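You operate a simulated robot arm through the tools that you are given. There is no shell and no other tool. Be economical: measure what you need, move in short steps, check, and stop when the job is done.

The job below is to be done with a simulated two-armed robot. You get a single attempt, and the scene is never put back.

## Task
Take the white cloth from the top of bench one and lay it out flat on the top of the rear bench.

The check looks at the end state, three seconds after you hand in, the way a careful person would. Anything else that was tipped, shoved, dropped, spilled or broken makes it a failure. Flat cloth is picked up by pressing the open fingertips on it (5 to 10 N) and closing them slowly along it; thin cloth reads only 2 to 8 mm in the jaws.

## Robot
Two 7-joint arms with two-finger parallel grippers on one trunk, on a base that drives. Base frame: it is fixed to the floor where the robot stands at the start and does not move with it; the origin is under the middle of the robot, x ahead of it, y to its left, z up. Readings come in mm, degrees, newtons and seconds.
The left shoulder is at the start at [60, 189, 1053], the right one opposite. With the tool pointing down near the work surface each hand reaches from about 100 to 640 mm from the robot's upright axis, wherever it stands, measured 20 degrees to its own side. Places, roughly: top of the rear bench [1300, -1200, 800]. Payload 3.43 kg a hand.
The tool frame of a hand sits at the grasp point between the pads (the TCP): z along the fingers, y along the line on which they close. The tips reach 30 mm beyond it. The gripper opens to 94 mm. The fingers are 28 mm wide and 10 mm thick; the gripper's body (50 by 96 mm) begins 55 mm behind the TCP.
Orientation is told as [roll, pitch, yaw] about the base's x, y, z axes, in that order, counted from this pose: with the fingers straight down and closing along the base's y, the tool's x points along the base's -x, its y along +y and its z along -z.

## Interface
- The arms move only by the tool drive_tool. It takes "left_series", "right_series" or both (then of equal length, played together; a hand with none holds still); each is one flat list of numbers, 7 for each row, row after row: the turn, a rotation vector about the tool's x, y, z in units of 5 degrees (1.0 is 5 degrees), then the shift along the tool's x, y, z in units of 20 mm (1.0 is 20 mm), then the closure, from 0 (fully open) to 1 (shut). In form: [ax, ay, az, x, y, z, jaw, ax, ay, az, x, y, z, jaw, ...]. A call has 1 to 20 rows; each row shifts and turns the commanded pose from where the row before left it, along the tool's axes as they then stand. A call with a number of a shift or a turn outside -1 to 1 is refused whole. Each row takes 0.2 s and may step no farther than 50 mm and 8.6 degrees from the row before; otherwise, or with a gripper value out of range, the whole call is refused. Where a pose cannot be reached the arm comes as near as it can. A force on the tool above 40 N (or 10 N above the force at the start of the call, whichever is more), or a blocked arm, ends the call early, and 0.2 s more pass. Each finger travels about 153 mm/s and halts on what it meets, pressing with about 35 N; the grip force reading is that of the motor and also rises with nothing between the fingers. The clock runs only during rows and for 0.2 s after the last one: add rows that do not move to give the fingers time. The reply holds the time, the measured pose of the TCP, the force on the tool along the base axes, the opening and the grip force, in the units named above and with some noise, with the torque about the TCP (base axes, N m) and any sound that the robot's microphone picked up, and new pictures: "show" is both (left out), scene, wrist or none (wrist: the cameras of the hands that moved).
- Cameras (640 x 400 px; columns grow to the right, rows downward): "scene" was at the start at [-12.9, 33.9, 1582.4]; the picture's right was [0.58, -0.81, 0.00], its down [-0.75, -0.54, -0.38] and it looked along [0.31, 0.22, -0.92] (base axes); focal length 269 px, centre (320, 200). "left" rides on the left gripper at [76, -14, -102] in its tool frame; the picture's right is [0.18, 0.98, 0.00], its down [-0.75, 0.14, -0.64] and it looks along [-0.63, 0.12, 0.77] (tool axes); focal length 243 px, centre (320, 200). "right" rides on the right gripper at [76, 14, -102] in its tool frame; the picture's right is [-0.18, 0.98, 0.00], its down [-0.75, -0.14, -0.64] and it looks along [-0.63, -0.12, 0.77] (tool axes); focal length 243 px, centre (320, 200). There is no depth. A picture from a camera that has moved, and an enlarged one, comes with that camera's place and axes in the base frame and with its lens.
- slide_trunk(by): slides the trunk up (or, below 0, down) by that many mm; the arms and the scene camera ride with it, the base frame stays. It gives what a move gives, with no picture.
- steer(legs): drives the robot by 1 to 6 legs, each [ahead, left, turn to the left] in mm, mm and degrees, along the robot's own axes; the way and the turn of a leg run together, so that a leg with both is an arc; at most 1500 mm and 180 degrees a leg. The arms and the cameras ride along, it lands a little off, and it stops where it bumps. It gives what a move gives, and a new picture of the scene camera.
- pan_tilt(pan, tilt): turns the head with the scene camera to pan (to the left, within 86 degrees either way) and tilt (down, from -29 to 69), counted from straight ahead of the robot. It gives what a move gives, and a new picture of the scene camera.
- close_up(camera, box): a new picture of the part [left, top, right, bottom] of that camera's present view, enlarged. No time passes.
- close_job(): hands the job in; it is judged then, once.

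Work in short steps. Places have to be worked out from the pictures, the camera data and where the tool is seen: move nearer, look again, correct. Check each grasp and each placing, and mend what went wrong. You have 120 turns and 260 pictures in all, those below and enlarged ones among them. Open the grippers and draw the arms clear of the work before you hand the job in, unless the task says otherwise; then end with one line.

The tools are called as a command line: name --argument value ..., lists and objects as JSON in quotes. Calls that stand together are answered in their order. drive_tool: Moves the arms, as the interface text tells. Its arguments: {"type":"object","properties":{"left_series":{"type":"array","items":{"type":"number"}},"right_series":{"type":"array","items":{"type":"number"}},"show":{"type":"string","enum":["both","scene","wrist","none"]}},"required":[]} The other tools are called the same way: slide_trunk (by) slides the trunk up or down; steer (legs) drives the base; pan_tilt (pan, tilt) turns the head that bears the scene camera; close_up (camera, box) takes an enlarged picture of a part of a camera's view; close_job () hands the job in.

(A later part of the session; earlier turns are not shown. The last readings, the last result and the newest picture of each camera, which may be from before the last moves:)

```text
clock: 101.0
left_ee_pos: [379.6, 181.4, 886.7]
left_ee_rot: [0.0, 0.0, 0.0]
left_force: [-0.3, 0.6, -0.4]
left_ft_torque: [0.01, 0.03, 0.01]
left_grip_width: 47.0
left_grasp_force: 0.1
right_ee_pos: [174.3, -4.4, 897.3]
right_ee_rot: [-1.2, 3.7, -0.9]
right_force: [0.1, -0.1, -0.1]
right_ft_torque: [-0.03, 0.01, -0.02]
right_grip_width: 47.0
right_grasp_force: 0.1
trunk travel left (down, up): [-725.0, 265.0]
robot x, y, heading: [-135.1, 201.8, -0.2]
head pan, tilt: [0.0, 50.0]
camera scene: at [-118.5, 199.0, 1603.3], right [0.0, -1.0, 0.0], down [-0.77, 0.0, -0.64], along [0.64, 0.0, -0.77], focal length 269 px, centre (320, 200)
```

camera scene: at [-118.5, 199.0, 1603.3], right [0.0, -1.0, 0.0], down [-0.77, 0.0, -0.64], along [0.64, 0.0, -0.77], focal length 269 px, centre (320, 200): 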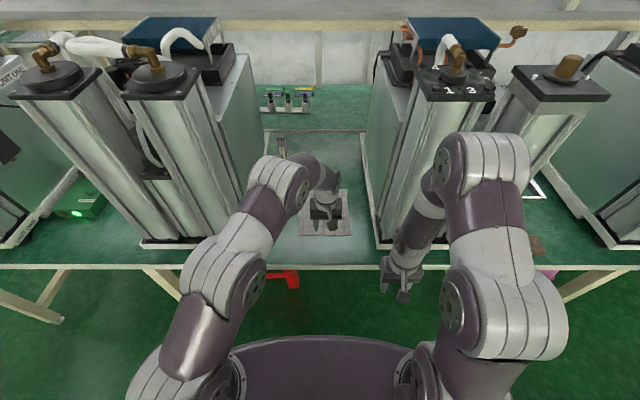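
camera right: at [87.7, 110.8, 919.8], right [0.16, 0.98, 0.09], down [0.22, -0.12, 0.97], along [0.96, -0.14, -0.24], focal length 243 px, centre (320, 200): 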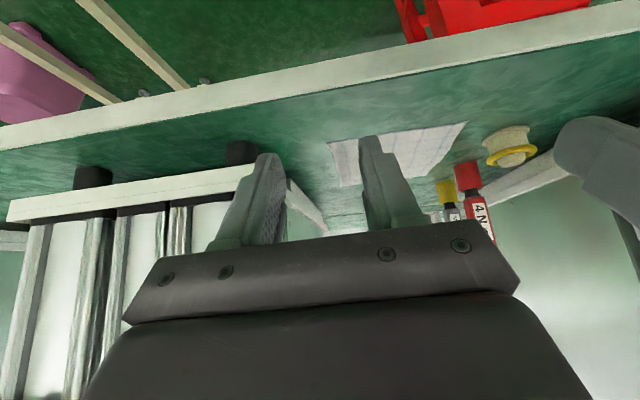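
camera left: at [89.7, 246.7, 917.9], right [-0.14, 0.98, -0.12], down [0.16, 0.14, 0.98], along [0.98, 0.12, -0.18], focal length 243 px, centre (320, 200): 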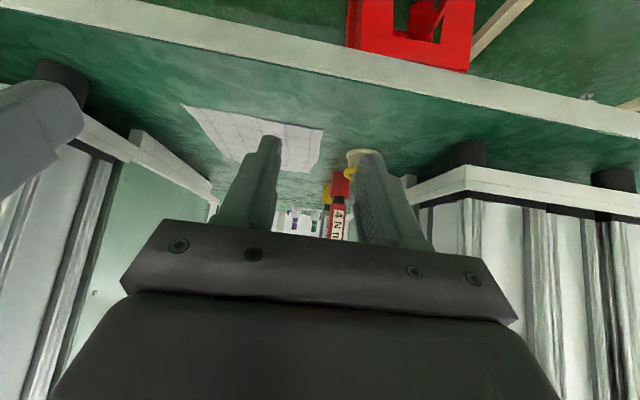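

The left hand is over the gap. I move it 70 mm further ahead to x≈450 and lower it most of the way, then look through its camera.

drive_tool --left_series '[0, 0, 0, -0.9, 0, 0, 0.5, 0, 0, 0, -0.9, 0, 0, 0.5, 0, 0, 0, -0.9, 0, 0, 0.5, 0, 0, 0, -0.8, 0, 0, 0.5, 0, 0, 0, 0, 0, 0.8, 0.5, 0, 0, 0, 0, 0, 0.8, 0.5, 0, 0, 0, 0, 0, 0.8, 0.5, 0, 0, 0, 0, 0, 0.8, 0.5]'

```text
clock: 102.8
left_ee_pos: [438.7, 185.2, 822.1]
left_ee_rot: [-0.1, 0.0, 0.0]
left_force: [-0.2, 0.2, -0.9]
left_ft_torque: [0.0, 0.02, -0.02]
left_grip_width: 47.0
left_grasp_force: 0.1
left hand out of reach, approached as far as the arm can: row 4
right_ee_pos: [173.1, -3.5, 898.2]
right_ee_rot: [-1.3, 3.8, -0.9]
right_force: [-0.3, 0.5, 0.9]
right_ft_torque: [0.02, 0.01, 0.02]
right_grip_width: 47.3
right_grasp_force: 0.1
trunk travel left (down, up): [-725.0, 265.0]
robot x, y, heading: [-134.5, 192.4, -0.1]
head pan, tilt: [0.0, 50.0]
camera scene: at [-118.5, 199.1, 1603.3], right [0.0, -1.0, 0.0], down [-0.77, 0.0, -0.64], along [0.64, 0.0, -0.77], focal length 269 px, centre (320, 200)
camera left: at [362.8, 170.5, 925.5], right [-0.18, 0.98, 0.0], down [0.75, 0.14, 0.64], along [0.63, 0.12, -0.77], focal length 243 px, centre (320, 200)
```

scene: 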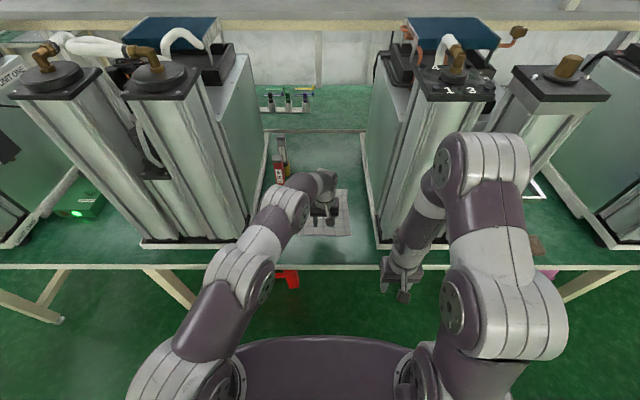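
left: 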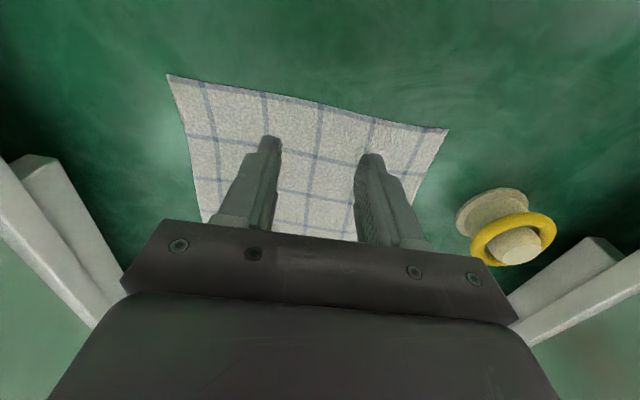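

The fingertips are about 18 mm inside the cloth's near edge. I lower slowly until contact.

drive_tool --left_series '[0, 0, 0, 0, 0, 0.5, 0.5, 0, 0, 0, 0, 0, 0.5, 0.5, 0, 0, 0, 0, 0, 0.4, 0.5, 0, 0, 0, 0, 0, 0.2, 0.5]' --show "wrist"

```text
clock: 103.8
left_ee_pos: [438.7, 182.4, 791.5]
left_ee_rot: [-0.1, -0.1, 0.0]
left_force: [0.0, 0.2, -0.3]
left_ft_torque: [-0.01, -0.01, -0.04]
left_grip_width: 46.9
left_grasp_force: 0.1
right_ee_pos: [173.0, -3.9, 898.8]
right_ee_rot: [-1.2, 3.6, -0.9]
right_force: [0.7, 0.4, 0.1]
right_ft_torque: [-0.03, 0.01, -0.02]
right_grip_width: 47.1
right_grasp_force: 0.0
trunk travel left (down, up): [-725.0, 265.0]
robot x, y, heading: [-133.3, 196.1, -0.1]
head pan, tilt: [0.0, 50.0]
camera left: at [362.5, 169.2, 894.0], right [-0.18, 0.98, 0.0], down [0.75, 0.14, 0.64], along [0.63, 0.12, -0.77], focal length 243 px, centre (320, 200)
```

left: 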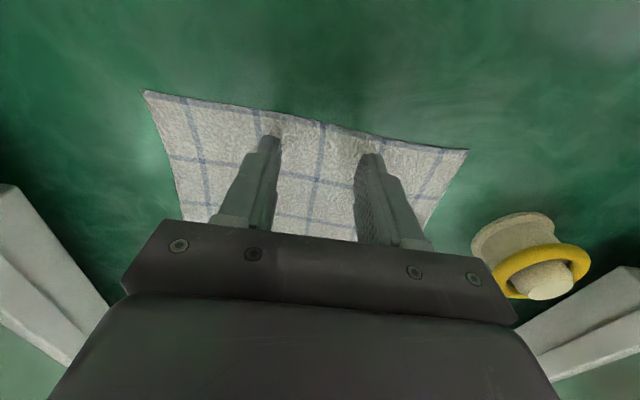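

No contact yet with the tips at z≈761, so I keep going in small steps.

drive_tool --left_series '[0, 0, 0, 0, 0, 0.2, 0.5, 0, 0, 0, 0, 0, 0.2, 0.5, 0, 0, 0, 0, 0, 0, 0.5]' --show "none"

drive_tool --left_series '[0, 0, 0, 0, 0, 0.15, 0.5, 0, 0, 0, 0, 0, 0, 0.5]' --show "none"

```text
clock: 104.6
left_ee_pos: [438.5, 182.3, 784.2]
left_ee_rot: [0.0, 0.0, 0.0]
left_force: [-0.3, 0.5, 1.1]
left_ft_torque: [0.01, 0.02, 0.01]
left_grip_width: 46.8
left_grasp_force: 0.0
right_ee_pos: [173.1, -3.7, 897.4]
right_ee_rot: [-1.1, 3.6, -0.8]
right_force: [0.0, -0.2, 0.0]
right_ft_torque: [-0.02, 0.07, 0.0]
right_grip_width: 47.0
right_grasp_force: 0.1
trunk travel left (down, up): [-725.0, 265.0]
robot x, y, heading: [-136.8, 199.4, -0.1]
head pan, tilt: [0.0, 50.0]
```

```text
clock: 105.2
left_ee_pos: [439.3, 182.0, 781.6]
left_ee_rot: [-0.1, -0.1, 0.0]
left_force: [0.2, 1.8, 8.8]
left_ft_torque: [0.12, 0.04, 0.0]
left_grip_width: 47.2
left_grasp_force: 0.0
right_ee_pos: [173.7, -2.4, 898.4]
right_ee_rot: [-1.1, 3.6, -0.9]
right_force: [-0.5, -1.4, -1.1]
right_ft_torque: [-0.01, 0.01, 0.0]
right_grip_width: 47.0
right_grasp_force: 0.2
trunk travel left (down, up): [-725.0, 265.0]
robot x, y, heading: [-136.5, 198.3, 0.0]
head pan, tilt: [0.0, 50.0]
```

Contact at 8.8 N puts the bench top at z≈752. I drag the cloth 80 mm towards the robot.

drive_tool --left_series '[0, 0, 0, 0.3, 0, 0, 0.5, 0, 0, 0, 0.4, 0, 0, 0.5, 0, 0, 0, 0.4, 0, 0, 0.5, 0, 0, 0, 0.4, 0, 0, 0.5, 0, 0, 0, 0.4, 0, 0, 0.5, 0, 0, 0, 0.4, 0, 0, 0.5, 0, 0, 0, 0.4, 0, 0, 0.5, 0, 0, 0, 0.4, 0, 0, 0.5, 0, 0, 0, 0.4, 0, 0, 0.5, 0, 0, 0, 0.4, 0, 0, 0.5]'

```text
clock: 107.4
left_ee_pos: [361.7, 185.2, 780.9]
left_ee_rot: [-0.1, -0.4, 0.1]
left_force: [13.1, 0.7, 31.5]
left_ft_torque: [0.4, -0.19, -0.22]
left_grip_width: 47.1
left_grasp_force: 0.0
right_ee_pos: [173.7, -3.8, 898.2]
right_ee_rot: [-1.2, 3.6, -0.9]
right_force: [-0.3, 0.2, 0.2]
right_ft_torque: [-0.06, 0.01, 0.01]
right_grip_width: 47.2
right_grasp_force: 0.0
trunk travel left (down, up): [-725.0, 265.0]
robot x, y, heading: [-134.5, 202.3, 0.2]
head pan, tilt: [0.0, 50.0]
camera scene: at [-120.7, 199.0, 1603.5], right [0.0, -1.0, 0.0], down [-0.77, 0.0, -0.64], along [0.64, 0.0, -0.77], focal length 269 px, centre (320, 200)
camera left: at [284.7, 169.9, 884.1], right [-0.18, 0.98, 0.0], down [0.75, 0.14, 0.65], along [0.64, 0.12, -0.76], focal length 243 px, centre (320, 200)
```

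scene: 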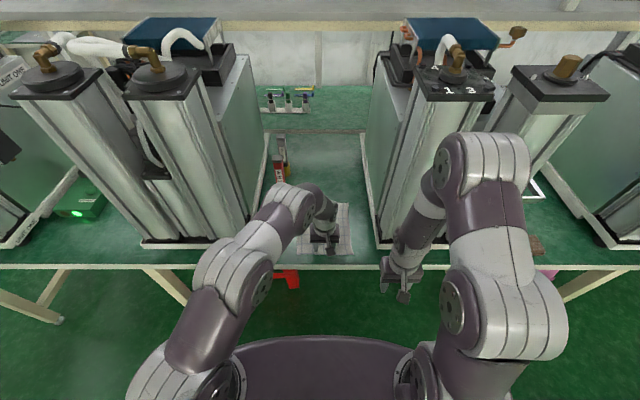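
left: 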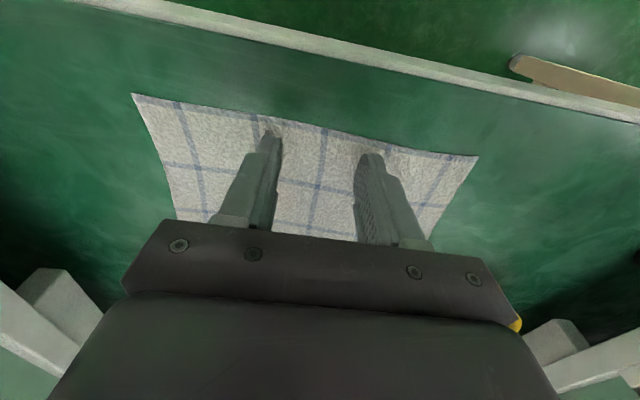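

The cloth follows well, and its near edge is now at x≈342. I ease the pressure slightly, pull 22 mm more, then lift off.

drive_tool --left_series '[0, 0, 0, 0, 0, -0.1, 0.5, 0, 0, 0, 0.4, 0, 0, 0.5, 0, 0, 0, 0.4, 0, 0, 0.5, 0, 0, 0, 0.3, 0, 0, 0.5, 0, 0, 0, 0, 0, -0.5, 0.5, 0, 0, 0, 0, 0, -1, 0.5, 0, 0, 0, 0, 0, -1, 0.5, 0, 0, 0, 0, 0, -1, 0.5]'

```text
clock: 109.2
left_ee_pos: [337.7, 182.1, 851.5]
left_ee_rot: [-0.1, 0.0, 0.0]
left_force: [-0.5, -0.1, 0.2]
left_ft_torque: [0.0, 0.03, 0.01]
left_grip_width: 47.1
left_grasp_force: 0.1
right_ee_pos: [171.8, -2.8, 898.0]
right_ee_rot: [-1.2, 3.7, -0.9]
right_force: [-0.1, -0.4, 0.1]
right_ft_torque: [0.01, 0.0, -0.01]
right_grip_width: 47.0
right_grasp_force: 0.2
trunk travel left (down, up): [-725.0, 265.0]
robot x, y, heading: [-133.9, 198.1, 0.2]
head pan, tilt: [0.0, 50.0]
camera scene: at [-119.4, 199.0, 1603.2], right [0.0, -1.0, 0.0], down [-0.77, 0.0, -0.64], along [0.64, 0.0, -0.77], focal length 269 px, centre (320, 200)
camera left: at [261.5, 169.2, 954.9], right [-0.18, 0.98, 0.0], down [0.75, 0.14, 0.64], along [0.63, 0.12, -0.77], focal length 243 px, centre (320, 200)
```

scene: 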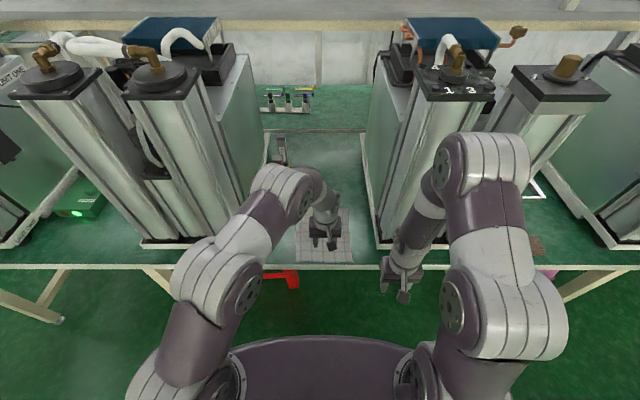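
left: 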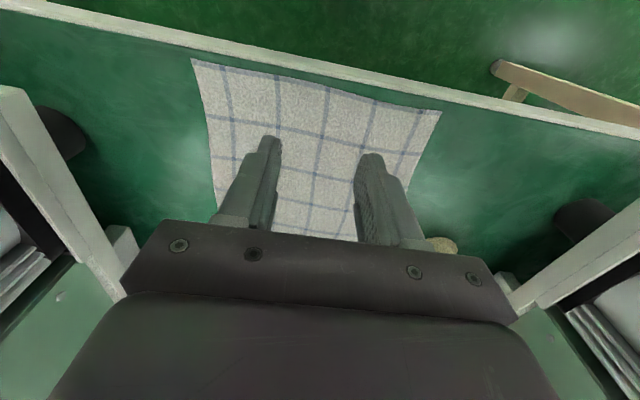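

The near edge is now at x≈315, y 84 to 283, in front of the machine faces. I bring the left hand to (333, 258) and the right to (333, 110), above the cloth's near corners.

drive_tool --left_series '[0, 0, 0, 0.03, 0.38, 0, 0.5, 0, 0, 0, 0.03, 0.38, 0, 0.5, 0, 0, 0, 0.03, 0.38, 0, 0.5, 0, 0, 0, 0.03, 0.38, 0, 0.5, 0, 0, 0, 0.03, 0.38, 0, 0.5, 0, 0, 0, 0.03, 0.38, 0, 0.5, 0, 0, 0, 0.03, 0.38, 0, 0.5, 0, 0, 0, 0.03, 0.38, 0, 0.5, 0, 0, 0, 0, 0.38, 0, 0.5, 0, 0, 0, 0, 0.38, 0, 0.5, 0, 0, 0, 0, 0, 0, 0.5]' --right_series '[-0.24, -0.74, -0.18, 0, 0, 0, 0.5, 0, 0, 0, -0.805, 0.565, 0.225, 0.5, 0, 0, 0, -0.805, 0.565, 0.225, 0.5, 0, 0, 0, -0.805, 0.565, 0.225, 0.5, 0, 0, 0, -0.805, 0.565, 0.225, 0.5, 0, 0, 0, -0.805, 0.565, 0.225, 0.5, 0, 0, 0, -0.805, 0.565, 0.225, 0.5, 0, 0, 0, -0.805, 0.565, 0.225, 0.5, 0, 0, 0, -0.805, 0.565, 0.225, 0.5, 0, 0, 0, -0.805, 0.565, 0.225, 0.5, 0, 0, 0, -0.805, 0.565, 0.225, 0.5]'

```text
clock: 111.6
left_ee_pos: [333.4, 260.7, 850.9]
left_ee_rot: [0.0, 0.0, 0.0]
left_force: [0.2, 0.3, -0.5]
left_ft_torque: [-0.03, 0.0, -0.03]
left_grip_width: 47.2
left_grasp_force: 0.1
right_ee_pos: [334.1, 110.8, 852.0]
right_ee_rot: [-0.1, 0.0, 0.1]
right_force: [-0.3, 0.2, -0.5]
right_ft_torque: [0.0, 0.0, 0.0]
right_grip_width: 46.7
right_grasp_force: 0.2
trunk travel left (down, up): [-725.0, 265.0]
robot x, y, heading: [-139.3, 199.2, 0.1]
head pan, tilt: [0.0, 50.0]
camera scene: at [-118.0, 199.2, 1603.2], right [0.0, -1.0, 0.0], down [-0.77, 0.0, -0.64], along [0.64, 0.0, -0.77], focal length 269 px, centre (320, 200)
camera right: at [258.4, 125.5, 955.4], right [0.18, 0.98, 0.0], down [0.75, -0.14, 0.64], along [0.63, -0.12, -0.77], focal length 243 px, centre (320, 200)
camera left: at [256.9, 246.0, 954.4], right [-0.18, 0.98, 0.0], down [0.75, 0.14, 0.64], along [0.63, 0.12, -0.77], focal length 243 px, centre (320, 200)
```

scene: 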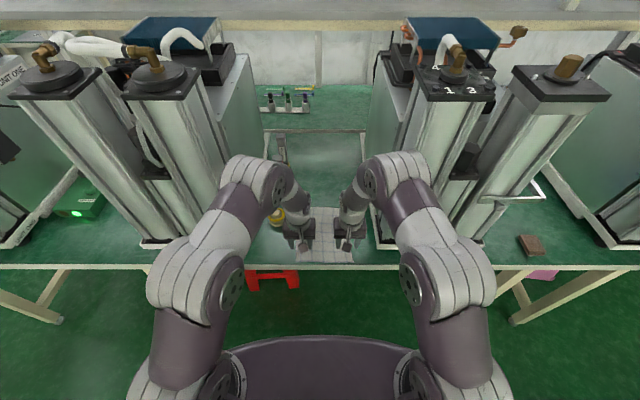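
right: 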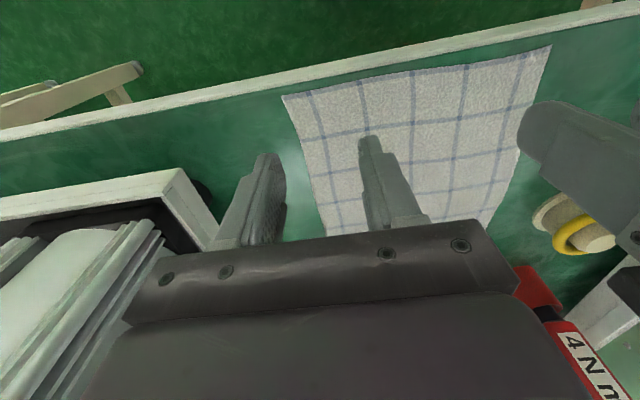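
left: 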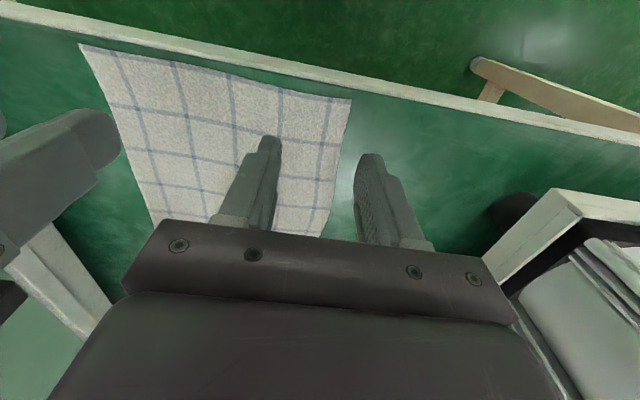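

The outer fingers would land off the cloth at this opening. I move both hands inward 6–8 mm, narrow them to about 28 mm, and descend to just above contact.

drive_tool --left_series '[0, 0, 0, 0, -0.4, 0, 0.7, 0, 0, 0, 0, 0, 0.7, 0.7, 0, 0, 0, 0, 0, 0.8, 0.7, 0, 0, 0, 0, 0, 0.8, 0.7, 0, 0, 0, 0, 0, 0.8, 0.7, 0, 0, 0, 0, 0, 0, 0.7]' --right_series '[0, 0, 0, 0, 0.3, 0, 0.7, 0, 0, 0, 0, 0, 0.7, 0.7, 0, 0, 0, 0, 0, 0.8, 0.7, 0, 0, 0, 0, 0, 0.8, 0.7, 0, 0, 0, 0, 0, 0.8, 0.7, 0, 0, 0, 0, 0, 0, 0.7]' --show "wrist"

```text
clock: 113.0
left_ee_pos: [333.8, 251.7, 789.7]
left_ee_rot: [0.0, 0.1, 0.0]
left_force: [-0.1, -0.3, -0.5]
left_ft_torque: [0.0, 0.02, -0.02]
left_grip_width: 28.1
left_grasp_force: 0.0
right_ee_pos: [337.2, 114.0, 790.4]
right_ee_rot: [0.0, -0.1, 0.1]
right_force: [-0.9, -0.7, 0.7]
right_ft_torque: [-0.01, -0.02, -0.01]
right_grip_width: 28.1
right_grasp_force: 0.0
trunk travel left (down, up): [-725.0, 265.0]
robot x, y, heading: [-135.2, 200.6, -0.1]
head pan, tilt: [0.0, 50.0]
camera right: at [260.1, 129.8, 893.7], right [0.18, 0.98, 0.0], down [0.75, -0.14, 0.64], along [0.63, -0.12, -0.77], focal length 243 px, centre (320, 200)
camera left: at [258.5, 237.1, 892.4], right [-0.18, 0.98, 0.0], down [0.75, 0.14, 0.64], along [0.63, 0.12, -0.77], focal length 243 px, centre (320, 200)
```

right: 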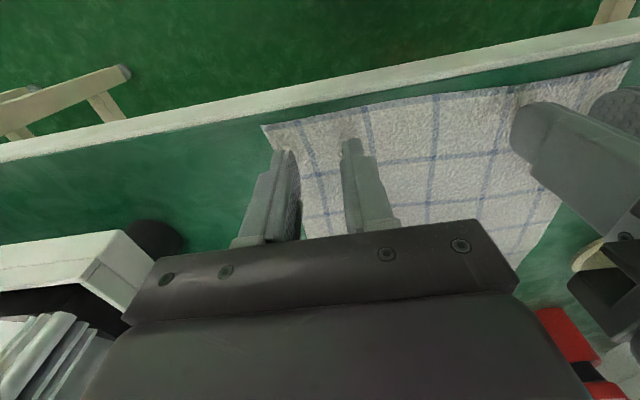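
left: 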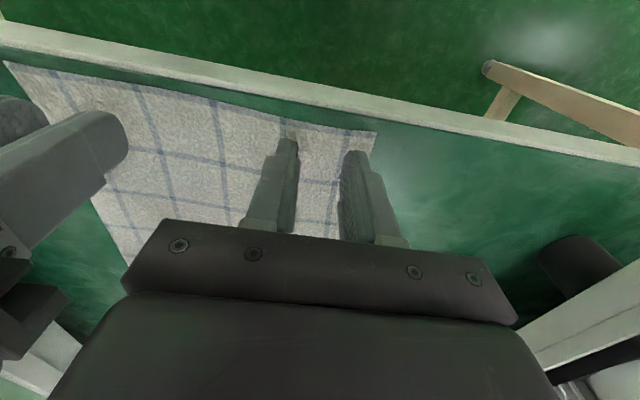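

The outer fingertips are just within the cloth's corners. I press down gently.

drive_tool --left_series '[0, 0, 0, 0, 0, 0.2, 0.7, 0, 0, 0, 0, 0, 0.2, 0.7, 0, 0, 0, 0, 0, 0, 0.7]' --right_series '[0, 0, 0, 0, 0, 0.2, 0.7, 0, 0, 0, 0, 0, 0.2, 0.7, 0, 0, 0, 0, 0, 0, 0.7]' --show "none"

```text
clock: 113.8
left_ee_pos: [333.7, 250.0, 780.5]
left_ee_rot: [0.0, 0.1, 0.0]
left_force: [-0.6, -0.5, 1.7]
left_ft_torque: [0.01, -0.01, 0.02]
left_grip_width: 28.2
left_grasp_force: 0.1
right_ee_pos: [334.9, 116.5, 783.2]
right_ee_rot: [0.0, 0.0, 0.1]
right_force: [0.3, -0.4, 0.3]
right_ft_torque: [0.03, 0.03, 0.0]
right_grip_width: 28.1
right_grasp_force: 0.1
trunk travel left (down, up): [-725.0, 265.0]
robot x, y, heading: [-136.5, 199.3, -0.1]
head pan, tilt: [0.0, 50.0]
```

drive_tool --left_series '[0, 0, 0, 0, 0, 0.07, 0.7, 0, 0, 0, 0, 0, 0, 0.7]' --right_series '[0, 0, 0, 0, 0, 0.12, 0.7, 0, 0, 0, 0, 0, 0, 0.7]' --show "none"

```text
clock: 114.4
left_ee_pos: [333.1, 251.0, 782.0]
left_ee_rot: [0.1, 0.0, 0.0]
left_force: [0.9, 0.1, 2.1]
left_ft_torque: [0.04, -0.04, -0.03]
left_grip_width: 28.4
left_grasp_force: 0.0
right_ee_pos: [335.9, 116.1, 781.0]
right_ee_rot: [0.0, -0.3, 0.1]
right_force: [1.2, -4.7, 13.5]
right_ft_torque: [-0.2, 0.04, 0.06]
right_grip_width: 28.6
right_grasp_force: 0.1
trunk travel left (down, up): [-725.0, 265.0]
robot x, y, heading: [-138.1, 194.9, -0.2]
head pan, tilt: [0.0, 50.0]
```

The right hand presses at 13.5 N, a little hard, and the left at only 2 N. I balance them.

drive_tool --left_series '[0, 0, 0, 0, 0, 0.06, 0.7, 0, 0, 0, 0, 0, 0, 0.7]' --right_series '[0, 0, 0, 0, 0, -0.03, 0.7, 0, 0, 0, 0, 0, 0, 0.7]' --show "none"

```text
clock: 115.0
left_ee_pos: [333.2, 250.6, 781.3]
left_ee_rot: [-0.1, -0.3, 0.0]
left_force: [-0.9, -2.6, 20.5]
left_ft_torque: [0.07, 0.15, 0.0]
left_grip_width: 28.3
left_grasp_force: 0.0
right_ee_pos: [333.9, 115.7, 782.0]
right_ee_rot: [0.1, -0.1, 0.1]
right_force: [2.3, 0.5, 1.7]
right_ft_torque: [0.03, -0.01, -0.01]
right_grip_width: 27.9
right_grasp_force: 0.0
trunk travel left (down, up): [-725.0, 265.0]
robot x, y, heading: [-136.9, 200.9, 0.1]
head pan, tilt: [0.0, 50.0]
```

drive_tool --left_series '[0, 0, 0, 0, 0, -0.03, 0.7, 0, 0, 0, 0, 0, 0, 0.7]' --right_series '[0, 0, 0, 0, 0, 0.018, 0.7, 0, 0, 0, 0, 0, 0, 0.7]' --show "none"

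```text
clock: 115.6
left_ee_pos: [332.4, 251.9, 782.0]
left_ee_rot: [0.0, -0.2, 0.0]
left_force: [3.6, -6.3, 16.6]
left_ft_torque: [-0.08, -0.02, -0.02]
left_grip_width: 28.1
left_grasp_force: 0.1
right_ee_pos: [334.2, 115.3, 782.0]
right_ee_rot: [0.0, -0.1, 0.1]
right_force: [-1.7, 3.9, 9.6]
right_ft_torque: [0.06, 0.14, -0.09]
right_grip_width: 27.9
right_grasp_force: 0.1
trunk travel left (down, up): [-725.0, 265.0]
robot x, y, heading: [-132.7, 200.5, -0.1]
head pan, tilt: [0.0, 50.0]
```

The forces are about right, so I ease the left a touch and close both jaws slowly along the cloth.

drive_tool --left_series '[0, 0, 0, 0, 0, -0.02, 0.7, 0, 0, 0, 0, 0, 0, 0.73, 0, 0, 0, 0, 0, 0, 0.76, 0, 0, 0, 0, 0, 0, 0.79, 0, 0, 0, 0, 0, 0, 0.82, 0, 0, 0, 0, 0, 0, 0.85, 0, 0, 0, 0, 0, 0, 0.88, 0, 0, 0, 0, 0, 0, 0.91, 0, 0, 0, 0, 0, 0, 0.94, 0, 0, 0, 0, 0, 0, 0.97, 0, 0, 0, 0, 0, 0, 1, 0, 0, 0, 0, 0, 0, 1, 0, 0, 0, 0, 0, 0, 1]' --right_series '[0, 0, 0, 0, 0, 0, 0.7, 0, 0, 0, 0, 0, 0, 0.73, 0, 0, 0, 0, 0, 0, 0.76, 0, 0, 0, 0, 0, 0, 0.79, 0, 0, 0, 0, 0, 0, 0.82, 0, 0, 0, 0, 0, 0, 0.85, 0, 0, 0, 0, 0, 0, 0.88, 0, 0, 0, 0, 0, 0, 0.91, 0, 0, 0, 0, 0, 0, 0.94, 0, 0, 0, 0, 0, 0, 0.97, 0, 0, 0, 0, 0, 0, 1, 0, 0, 0, 0, 0, 0, 1, 0, 0, 0, 0, 0, 0, 1]' --show "wrist"

```text
clock: 118.4
left_ee_pos: [332.2, 251.5, 780.4]
left_ee_rot: [-0.1, -0.2, -0.1]
left_force: [-0.5, 2.4, 26.2]
left_ft_torque: [0.1, 0.18, 0.0]
left_grip_width: 0.0
left_grasp_force: 32.8
right_ee_pos: [333.6, 115.8, 781.8]
right_ee_rot: [0.1, -0.2, 0.1]
right_force: [0.3, -0.6, 3.4]
right_ft_torque: [0.0, 0.03, 0.0]
right_grip_width: 0.0
right_grasp_force: 32.7
trunk travel left (down, up): [-725.0, 265.0]
robot x, y, heading: [-138.5, 193.5, -0.2]
head pan, tilt: [0.0, 50.0]
camera right: at [257.1, 130.4, 883.8], right [0.18, 0.98, 0.0], down [0.75, -0.14, 0.64], along [0.63, -0.12, -0.76], focal length 243 px, centre (320, 200)
camera left: at [255.5, 237.5, 884.3], right [-0.18, 0.98, 0.0], down [0.75, 0.14, 0.64], along [0.63, 0.12, -0.77], focal length 243 px, centre (320, 200)
```

right: 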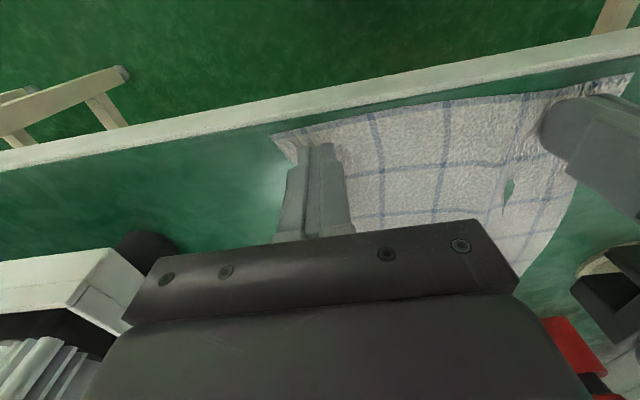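
left: 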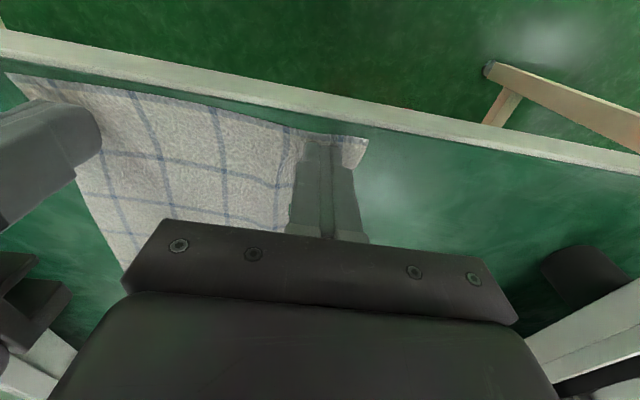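

Both jaws closed to 0.0 mm, so they slid over the cloth without catching a fold. I lift a little, open, and look at it.

drive_tool --left_series '[0, 0, 0, 0, 0, -0.4, 1, 0, 0, 0, 0, 0, -1, 1, 0, 0, 0, 0, 0, -1, 0.5]' --right_series '[0, 0, 0, 0, 0, -0.4, 1, 0, 0, 0, 0, 0, -1, 1, 0, 0, 0, 0, 0, -1, 0.5]' --show "wrist"

```text
clock: 119.2
left_ee_pos: [334.3, 251.5, 827.5]
left_ee_rot: [-0.1, 0.2, 0.0]
left_force: [0.3, -0.1, 0.2]
left_ft_torque: [-0.01, 0.01, -0.02]
left_grip_width: 46.8
left_grasp_force: 0.1
right_ee_pos: [335.1, 116.9, 827.8]
right_ee_rot: [0.1, 0.0, 0.1]
right_force: [-0.9, -1.1, 0.0]
right_ft_torque: [-0.02, -0.03, -0.01]
right_grip_width: 47.0
right_grasp_force: 0.0
trunk travel left (down, up): [-725.0, 265.0]
robot x, y, heading: [-134.4, 202.8, 0.3]
head pan, tilt: [0.0, 50.0]
camera right: at [259.1, 131.3, 931.2], right [0.18, 0.98, 0.0], down [0.75, -0.14, 0.64], along [0.63, -0.12, -0.77], focal length 243 px, centre (320, 200)
camera left: at [258.8, 237.3, 931.0], right [-0.18, 0.98, 0.0], down [0.75, 0.14, 0.64], along [0.63, 0.12, -0.77], focal length 243 px, centre (320, 200)
```

right: 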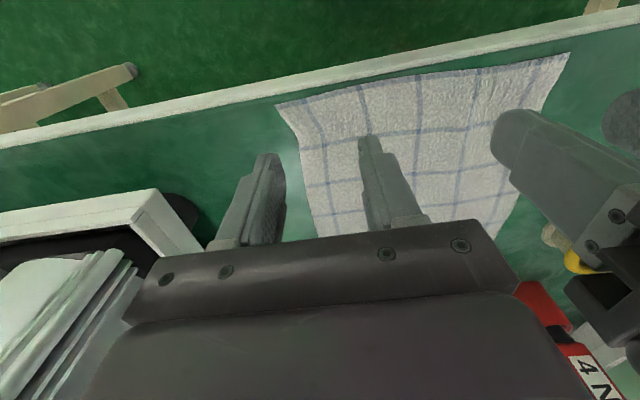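
left: 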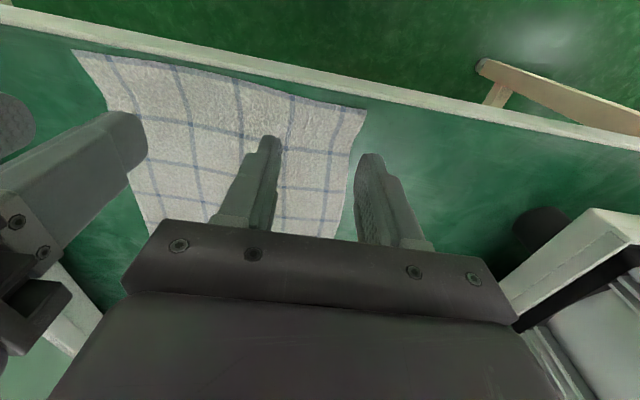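

The cloth is still flat. I retry with the jaws about 50 mm open and both tips well on the cloth, first descending to just above contact.

drive_tool --left_series '[0, 0, 0, -0.15, -0.42, 0.5, 0.47, 0, 0, 0, 0, 0, 0.8, 0.47, 0, 0, 0, 0, 0, 0.75, 0.47, 0, 0, 0, 0, 0, 0.15, 0.47, 0, 0, 0, 0, 0, 0, 0.47]' --right_series '[0, 0, 0, -0.15, 0.42, 0.5, 0.47, 0, 0, 0, 0, 0, 0.8, 0.47, 0, 0, 0, 0, 0, 0.75, 0.47, 0, 0, 0, 0, 0, 0.15, 0.47, 0, 0, 0, 0, 0, 0, 0.47]' --show "none"

```text
clock: 120.4
left_ee_pos: [337.7, 244.0, 783.2]
left_ee_rot: [0.0, 0.0, 0.0]
left_force: [0.3, -0.1, 0.0]
left_ft_torque: [0.0, 0.0, -0.02]
left_grip_width: 50.1
left_grasp_force: 0.1
right_ee_pos: [337.1, 126.3, 784.4]
right_ee_rot: [0.0, 0.0, 0.1]
right_force: [0.5, -0.8, 0.3]
right_ft_torque: [-0.03, 0.03, -0.01]
right_grip_width: 49.6
right_grasp_force: 0.1
trunk travel left (down, up): [-725.0, 265.0]
robot x, y, heading: [-134.0, 196.9, 0.1]
head pan, tilt: [0.0, 50.0]
```

drive_tool --left_series '[0, 0, 0, 0, 0, 0.06, 0.47, 0, 0, 0, 0, 0, 0, 0.47]' --right_series '[0, 0, 0, 0, 0, 0.08, 0.47, 0, 0, 0, 0, 0, 0, 0.47]' --show "none"

```text
clock: 121.0
left_ee_pos: [338.1, 242.2, 782.5]
left_ee_rot: [0.0, 0.0, -0.1]
left_force: [-1.3, 0.1, 0.1]
left_ft_torque: [0.0, 0.03, 0.0]
left_grip_width: 49.7
left_grasp_force: 0.1
right_ee_pos: [335.6, 125.1, 783.6]
right_ee_rot: [0.0, 0.0, 0.2]
right_force: [0.1, -0.4, 0.6]
right_ft_torque: [0.01, -0.02, 0.01]
right_grip_width: 49.7
right_grasp_force: 0.0
trunk travel left (down, up): [-725.0, 265.0]
robot x, y, heading: [-137.9, 199.9, 0.0]
head pan, tilt: [0.0, 50.0]
```

drive_tool --left_series '[0, 0, 0, 0, 0, 0.06, 0.47, 0, 0, 0, 0, 0, 0, 0.47]' --right_series '[0, 0, 0, 0, 0, 0.08, 0.47, 0, 0, 0, 0, 0, 0, 0.47]' --show "none"

```text
clock: 121.6
left_ee_pos: [335.8, 244.0, 782.1]
left_ee_rot: [0.1, 0.0, -0.1]
left_force: [0.6, 0.2, 0.7]
left_ft_torque: [-0.01, -0.01, 0.0]
left_grip_width: 49.9
left_grasp_force: 0.2
right_ee_pos: [338.5, 124.6, 781.0]
right_ee_rot: [0.0, -0.1, 0.1]
right_force: [-0.7, 0.3, 4.1]
right_ft_torque: [0.03, 0.07, 0.0]
right_grip_width: 49.6
right_grasp_force: 0.1
trunk travel left (down, up): [-725.0, 265.0]
robot x, y, heading: [-135.9, 201.1, -0.2]
head pan, tilt: [0.0, 50.0]
```

drive_tool --left_series '[0, 0, 0, 0, 0, 0.06, 0.47, 0, 0, 0, 0, 0, 0, 0.47]' --right_series '[0, 0, 0, 0, 0, 0.02, 0.47, 0, 0, 0, 0, 0, 0, 0.47]' --show "none"

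```text
clock: 122.2
left_ee_pos: [336.1, 243.2, 782.1]
left_ee_rot: [-0.1, -0.1, 0.1]
left_force: [-0.6, -2.3, 6.2]
left_ft_torque: [-0.03, 0.06, 0.05]
left_grip_width: 49.5
left_grasp_force: 0.1
right_ee_pos: [337.1, 124.9, 781.4]
right_ee_rot: [0.0, 0.0, 0.0]
right_force: [0.2, 1.2, 1.9]
right_ft_torque: [0.02, 0.04, 0.02]
right_grip_width: 49.8
right_grasp_force: 0.2
trunk travel left (down, up): [-725.0, 265.0]
robot x, y, heading: [-137.6, 198.0, 0.2]
head pan, tilt: [0.0, 50.0]
```

The left reads 6 N and the right is light. I add a bit on the right and start closing slowly, stopping halfway to check.

drive_tool --left_series '[0, 0, 0, 0, 0, 0.01, 0.47, 0, 0, 0, 0, 0, 0, 0.5, 0, 0, 0, 0, 0, 0, 0.53, 0, 0, 0, 0, 0, 0, 0.56, 0, 0, 0, 0, 0, 0, 0.59, 0, 0, 0, 0, 0, 0, 0.62, 0, 0, 0, 0, 0, 0, 0.65, 0, 0, 0, 0, 0, 0, 0.68, 0, 0, 0, 0, 0, 0, 0.71]' --right_series '[0, 0, 0, 0, 0, 0.04, 0.47, 0, 0, 0, 0, 0, 0, 0.5, 0, 0, 0, 0, 0, 0, 0.53, 0, 0, 0, 0, 0, 0, 0.56, 0, 0, 0, 0, 0, 0, 0.59, 0, 0, 0, 0, 0, 0, 0.62, 0, 0, 0, 0, 0, 0, 0.65, 0, 0, 0, 0, 0, 0, 0.68, 0, 0, 0, 0, 0, 0, 0.71]' --show "wrist"

```text
clock: 124.2
left_ee_pos: [337.0, 242.9, 780.7]
left_ee_rot: [0.0, -0.1, 0.0]
left_force: [0.2, -0.7, 14.1]
left_ft_torque: [0.04, 0.03, 0.02]
left_grip_width: 26.6
left_grasp_force: 0.1
right_ee_pos: [336.3, 125.2, 781.5]
right_ee_rot: [0.0, -0.1, 0.1]
right_force: [0.0, 0.3, 2.6]
right_ft_torque: [0.03, 0.04, 0.02]
right_grip_width: 27.0
right_grasp_force: 0.1
trunk travel left (down, up): [-725.0, 265.0]
robot x, y, heading: [-136.6, 200.3, 0.2]
head pan, tilt: [0.0, 50.0]
camera right: at [260.2, 139.9, 883.9], right [0.18, 0.98, 0.0], down [0.75, -0.14, 0.64], along [0.63, -0.12, -0.77], focal length 243 px, centre (320, 200)
camera left: at [260.3, 228.7, 884.4], right [-0.18, 0.98, 0.0], down [0.75, 0.14, 0.64], along [0.63, 0.12, -0.77], focal length 243 px, centre (320, 200)
```

right: 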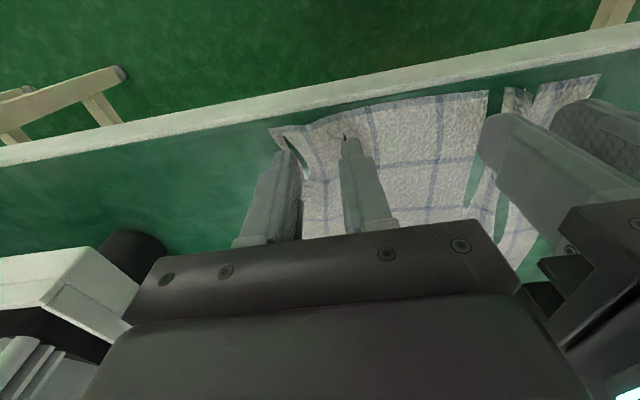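
left: 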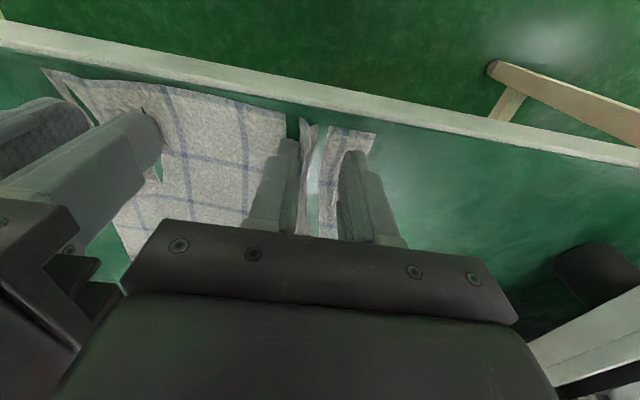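

The cloth is buckling between the fingers, so I finish closing slowly.

drive_tool --left_series '[0, 0, 0, 0, 0, 0, 0.74, 0, 0, 0, 0, 0, 0, 0.77, 0, 0, 0, 0, 0, 0, 0.8, 0, 0, 0, 0, 0, 0, 0.83, 0, 0, 0, 0, 0, 0, 0.86, 0, 0, 0, 0, 0, 0, 0.89, 0, 0, 0, 0, 0, 0, 0.92, 0, 0, 0, 0, 0, 0, 0.95, 0, 0, 0, 0, 0, 0, 0.98, 0, 0, 0, 0, 0, 0, 1, 0, 0, 0, 0, 0, 0, 1]' --right_series '[0, 0, 0, 0, 0, 0.03, 0.74, 0, 0, 0, 0, 0, 0, 0.77, 0, 0, 0, 0, 0, 0, 0.8, 0, 0, 0, 0, 0, 0, 0.83, 0, 0, 0, 0, 0, 0, 0.86, 0, 0, 0, 0, 0, 0, 0.89, 0, 0, 0, 0, 0, 0, 0.92, 0, 0, 0, 0, 0, 0, 0.95, 0, 0, 0, 0, 0, 0, 0.98, 0, 0, 0, 0, 0, 0, 1, 0, 0, 0, 0, 0, 0, 1]' --show "wrist"

```text
clock: 126.6
left_ee_pos: [335.7, 243.0, 781.7]
left_ee_rot: [0.0, -0.2, 0.0]
left_force: [2.3, -9.7, 24.2]
left_ft_torque: [-0.42, 0.13, 0.09]
left_grip_width: 0.1
left_grasp_force: 32.9
right_ee_pos: [337.4, 124.7, 780.7]
right_ee_rot: [0.0, -0.1, 0.1]
right_force: [-0.1, 15.8, -0.3]
right_ft_torque: [0.49, 0.02, -0.08]
right_grip_width: 2.2
right_grasp_force: 34.7
trunk travel left (down, up): [-725.0, 265.0]
robot x, y, heading: [-137.1, 199.6, 0.1]
head pan, tilt: [0.0, 50.0]
camera right: at [260.1, 140.4, 884.0], right [0.18, 0.98, 0.0], down [0.75, -0.14, 0.64], along [0.63, -0.12, -0.76], focal length 243 px, centre (320, 200)
camera left: at [259.9, 229.2, 884.8], right [-0.18, 0.98, 0.0], down [0.75, 0.14, 0.64], along [0.63, 0.12, -0.76], focal length 243 px, centre (320, 200)
```

right: 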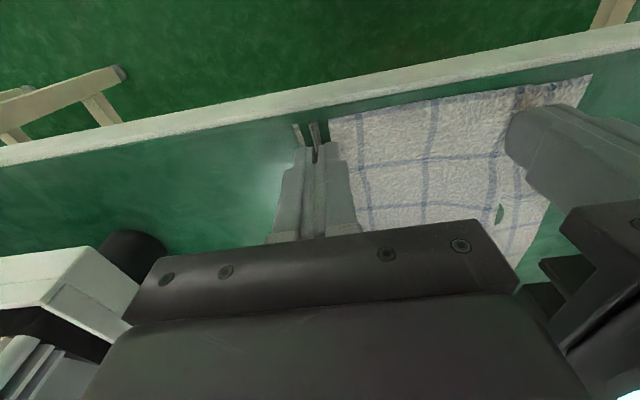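
left: 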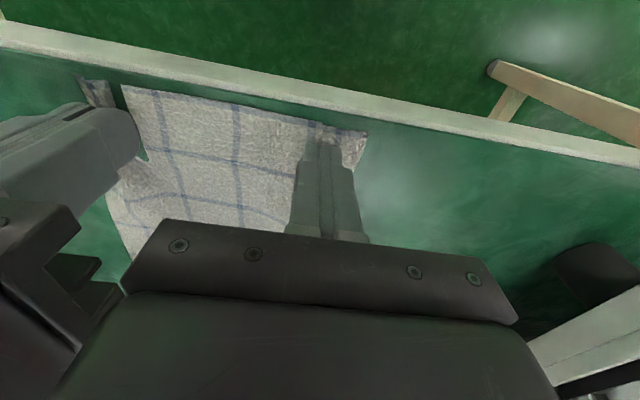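

The right jaw holds the cloth at 2.2 mm and 34.7 N. The left missed, having pressed too hard, so I lift it slightly, reopen, and press again more lightly.

drive_tool --left_series '[0, 0, 0, 0, 0, -0.6, 1, 0, 0, 0, 0, 0, 0, 0.47, 0, 0, 0, 0, 0, 0, 0.47, 0, 0, 0, 0, 0, 0.3, 0.47, 0, 0, 0, 0, 0, 0.25, 0.47, 0, 0, 0, 0, 0, 0, 0.47]' --show "wrist"

```text
clock: 128.0
left_ee_pos: [336.0, 242.6, 781.7]
left_ee_rot: [0.0, 0.0, 0.1]
left_force: [-4.1, 2.4, 15.0]
left_ft_torque: [-0.34, 0.29, -0.14]
left_grip_width: 48.5
left_grasp_force: 0.0
right_ee_pos: [336.7, 124.9, 782.3]
right_ee_rot: [0.0, -0.2, 0.1]
right_force: [2.7, 1.3, 6.6]
right_ft_torque: [0.01, -0.05, -0.03]
right_grip_width: 1.9
right_grasp_force: 34.8
trunk travel left (down, up): [-725.0, 265.0]
robot x, y, heading: [-134.7, 196.4, -0.1]
head pan, tilt: [0.0, 50.0]
camera left: at [259.0, 228.5, 884.9], right [-0.18, 0.98, 0.0], down [0.75, 0.14, 0.64], along [0.63, 0.12, -0.77], focal length 243 px, centre (320, 200)
```

left: 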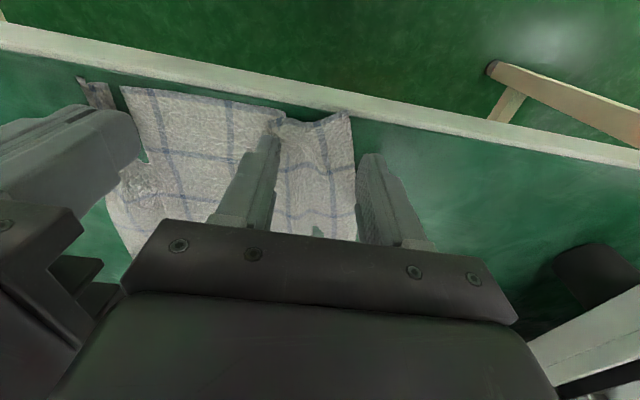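

The left corner has shifted inward to y≈256. I lift, move the left hand in 14 mm, narrow to 36 mm, and come down again more lightly.

drive_tool --left_series '[0, 0, 0, 0, 0, -0.5, 0.47, 0, 0, 0, 0, -0.68, 0, 0.62, 0, 0, 0, 0, 0, 0, 0.62, 0, 0, 0, 0, 0, 0.4, 0.62, 0, 0, 0, 0, 0, 0.04, 0.62, 0, 0, 0, 0, 0, 0, 0.62]' --show "wrist"

```text
clock: 129.4
left_ee_pos: [337.1, 229.6, 782.2]
left_ee_rot: [0.0, -0.1, 0.0]
left_force: [0.3, -0.2, 0.1]
left_ft_torque: [0.0, 0.01, 0.0]
left_grip_width: 35.7
left_grasp_force: 0.0
right_ee_pos: [337.3, 125.9, 781.3]
right_ee_rot: [-0.1, 0.0, 0.1]
right_force: [-1.7, -0.3, 16.5]
right_ft_torque: [-0.03, 0.08, -0.01]
right_grip_width: 1.9
right_grasp_force: 34.8
trunk travel left (down, up): [-725.0, 265.0]
robot x, y, heading: [-134.1, 198.2, 0.3]
head pan, tilt: [0.0, 50.0]
camera left: at [259.9, 215.9, 886.3], right [-0.18, 0.98, 0.0], down [0.75, 0.14, 0.64], along [0.63, 0.12, -0.77], focal length 243 px, centre (320, 200)
```

left: 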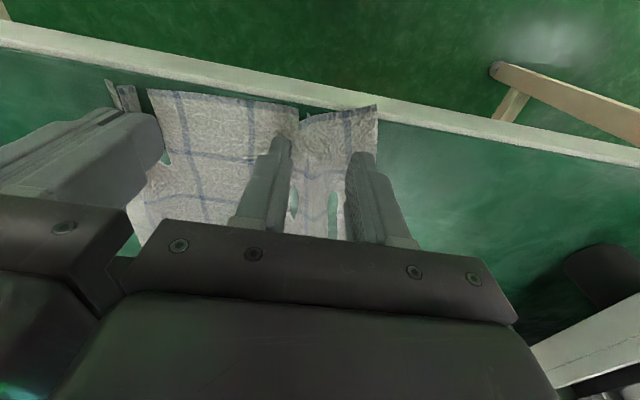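

Both fingers are now over cloth that is already slightly buckled. I touch down a hair more to reach a light contact.

drive_tool --left_series '[0, 0, 0, 0, 0, 0.05, 0.62, 0, 0, 0, 0, 0, 0, 0.62]' --show "none"

```text
clock: 130.0
left_ee_pos: [337.0, 230.1, 782.0]
left_ee_rot: [0.0, -0.1, 0.0]
left_force: [0.3, -0.3, 0.0]
left_ft_torque: [0.0, 0.0, 0.0]
left_grip_width: 35.5
left_grasp_force: 0.0
right_ee_pos: [336.1, 124.9, 781.7]
right_ee_rot: [0.0, -0.1, 0.2]
right_force: [-1.4, -0.4, 17.0]
right_ft_torque: [-0.04, 0.04, 0.0]
right_grip_width: 1.6
right_grasp_force: 34.7
trunk travel left (down, up): [-725.0, 265.0]
robot x, y, heading: [-136.1, 200.4, 0.1]
head pan, tilt: [0.0, 50.0]
```

drive_tool --left_series '[0, 0, 0, 0, 0, 0.06, 0.62, 0, 0, 0, 0, 0, 0, 0.62]' --show "none"

```text
clock: 130.6
left_ee_pos: [337.0, 230.4, 781.3]
left_ee_rot: [0.0, -0.1, 0.0]
left_force: [-3.8, 2.1, 12.3]
left_ft_torque: [0.17, 0.2, 0.02]
left_grip_width: 35.8
left_grasp_force: 0.1
right_ee_pos: [336.3, 125.2, 781.7]
right_ee_rot: [-0.1, -0.3, 0.1]
right_force: [2.9, -0.8, 9.6]
right_ft_torque: [-0.03, -0.06, 0.0]
right_grip_width: 2.0
right_grasp_force: 34.8
trunk travel left (down, up): [-725.0, 265.0]
robot x, y, heading: [-135.7, 198.8, 0.1]
head pan, tilt: [0.0, 50.0]
```

Contact at 12 N. I ease off slightly and close slowly.

drive_tool --left_series '[0, 0, 0, 0, 0, -0.02, 0.62, 0, 0, 0, 0, 0, 0, 0.65, 0, 0, 0, 0, 0, 0, 0.68, 0, 0, 0, 0, 0, -0.005, 0.71, 0, 0, 0, 0, 0, 0, 0.74, 0, 0, 0, 0, 0, -0.005, 0.77, 0, 0, 0, 0, 0, 0, 0.8, 0, 0, 0, 0, 0, -0.005, 0.83, 0, 0, 0, 0, 0, 0, 0.86, 0, 0, 0, 0, 0, -0.005, 0.89, 0, 0, 0, 0, 0, 0, 0.92, 0, 0, 0, 0, 0, 0, 0.95, 0, 0, 0, 0, 0, 0, 0.98, 0, 0, 0, 0, 0, 0, 1, 0, 0, 0, 0, 0, 0, 1]' --show "wrist"

```text
clock: 133.8
left_ee_pos: [336.8, 228.7, 782.1]
left_ee_rot: [0.1, -0.1, 0.0]
left_force: [2.6, -23.7, -0.1]
left_ft_torque: [-0.72, -0.07, 0.14]
left_grip_width: 1.8
left_grasp_force: 35.3
right_ee_pos: [337.1, 125.6, 780.2]
right_ee_rot: [-0.1, -0.2, 0.1]
right_force: [-4.2, 21.4, 14.6]
right_ft_torque: [0.67, 0.13, 0.06]
right_grip_width: 2.2
right_grasp_force: 34.9
trunk travel left (down, up): [-725.0, 265.0]
robot x, y, heading: [-135.7, 195.6, -0.3]
head pan, tilt: [0.0, 50.0]
camera left: at [259.9, 215.1, 884.9], right [-0.18, 0.98, 0.0], down [0.75, 0.14, 0.64], along [0.63, 0.12, -0.76], focal length 243 px, centre (320, 200)
```

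left: 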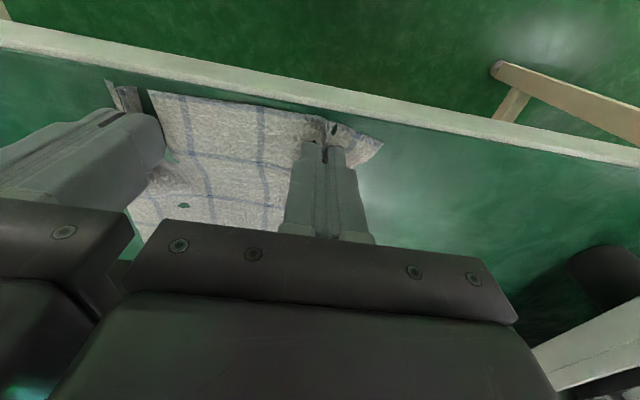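

Both jaws now hold the cloth, at 1.8 and 2.2 mm with about 35 N grip, and it's taut between them. I lift straight up slowly, easing the tension by about 2 mm.

drive_tool --left_series '[0, 0, 0, 0, -0.05, -0.3, 1, 0, 0, 0, 0, 0, -0.5, 1, 0, 0, 0, 0, 0, -0.6, 1, 0, 0, 0, 0, 0, -0.6, 1, 0, 0, 0, 0, 0, -0.6, 1, 0, 0, 0, 0, 0, -0.6, 1, 0, 0, 0, 0, 0, -0.6, 1, 0, 0, 0, 0, 0, -0.6, 1]' --right_series '[0, 0, 0, 0, 0.05, -0.3, 1, 0, 0, 0, 0, 0, -0.5, 1, 0, 0, 0, 0, 0, -0.6, 1, 0, 0, 0, 0, 0, -0.6, 1, 0, 0, 0, 0, 0, -0.6, 1, 0, 0, 0, 0, 0, -0.6, 1, 0, 0, 0, 0, 0, -0.6, 1, 0, 0, 0, 0, 0, -0.6, 1]'

```text
clock: 135.6
left_ee_pos: [335.4, 229.3, 868.4]
left_ee_rot: [0.0, -0.2, 0.0]
left_force: [0.6, -18.5, 0.4]
left_ft_torque: [-0.58, -0.04, 0.09]
left_grip_width: 2.1
left_grasp_force: 35.2
right_ee_pos: [339.1, 125.4, 868.1]
right_ee_rot: [0.1, 0.0, 0.1]
right_force: [-1.5, 18.7, -0.5]
right_ft_torque: [0.6, 0.07, 0.03]
right_grip_width: 2.1
right_grasp_force: 35.7
trunk travel left (down, up): [-725.0, 265.0]
robot x, y, heading: [-136.6, 199.6, 0.2]
head pan, tilt: [0.0, 50.0]
camera scene: at [-119.5, 199.0, 1603.2], right [0.0, -1.0, 0.0], down [-0.77, 0.0, -0.64], along [0.64, 0.0, -0.77], focal length 269 px, centre (320, 200)
camera right: at [261.6, 140.5, 970.5], right [0.18, 0.98, 0.0], down [0.75, -0.14, 0.64], along [0.63, -0.12, -0.77], focal length 243 px, centre (320, 200)
camera left: at [259.5, 214.8, 972.2], right [-0.18, 0.98, 0.0], down [0.75, 0.14, 0.64], along [0.63, 0.12, -0.77], focal length 243 px, centre (320, 200)
```

scene: 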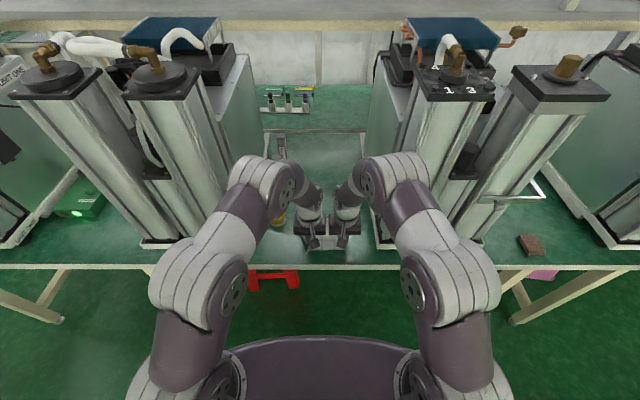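
right: 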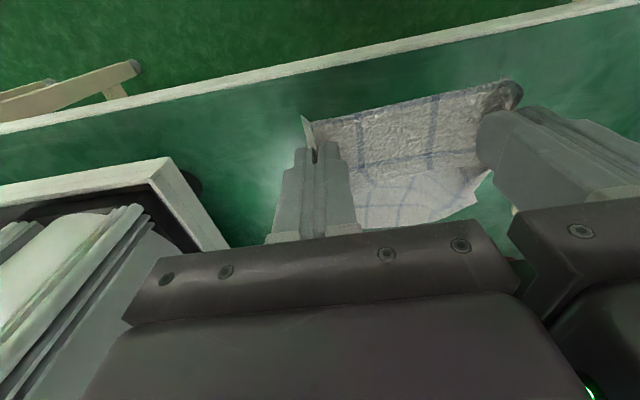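
left: 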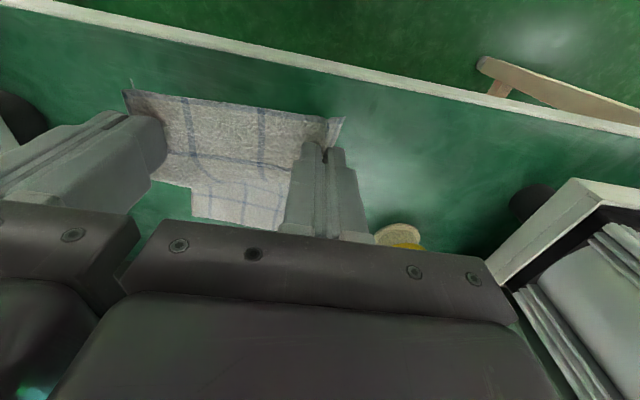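

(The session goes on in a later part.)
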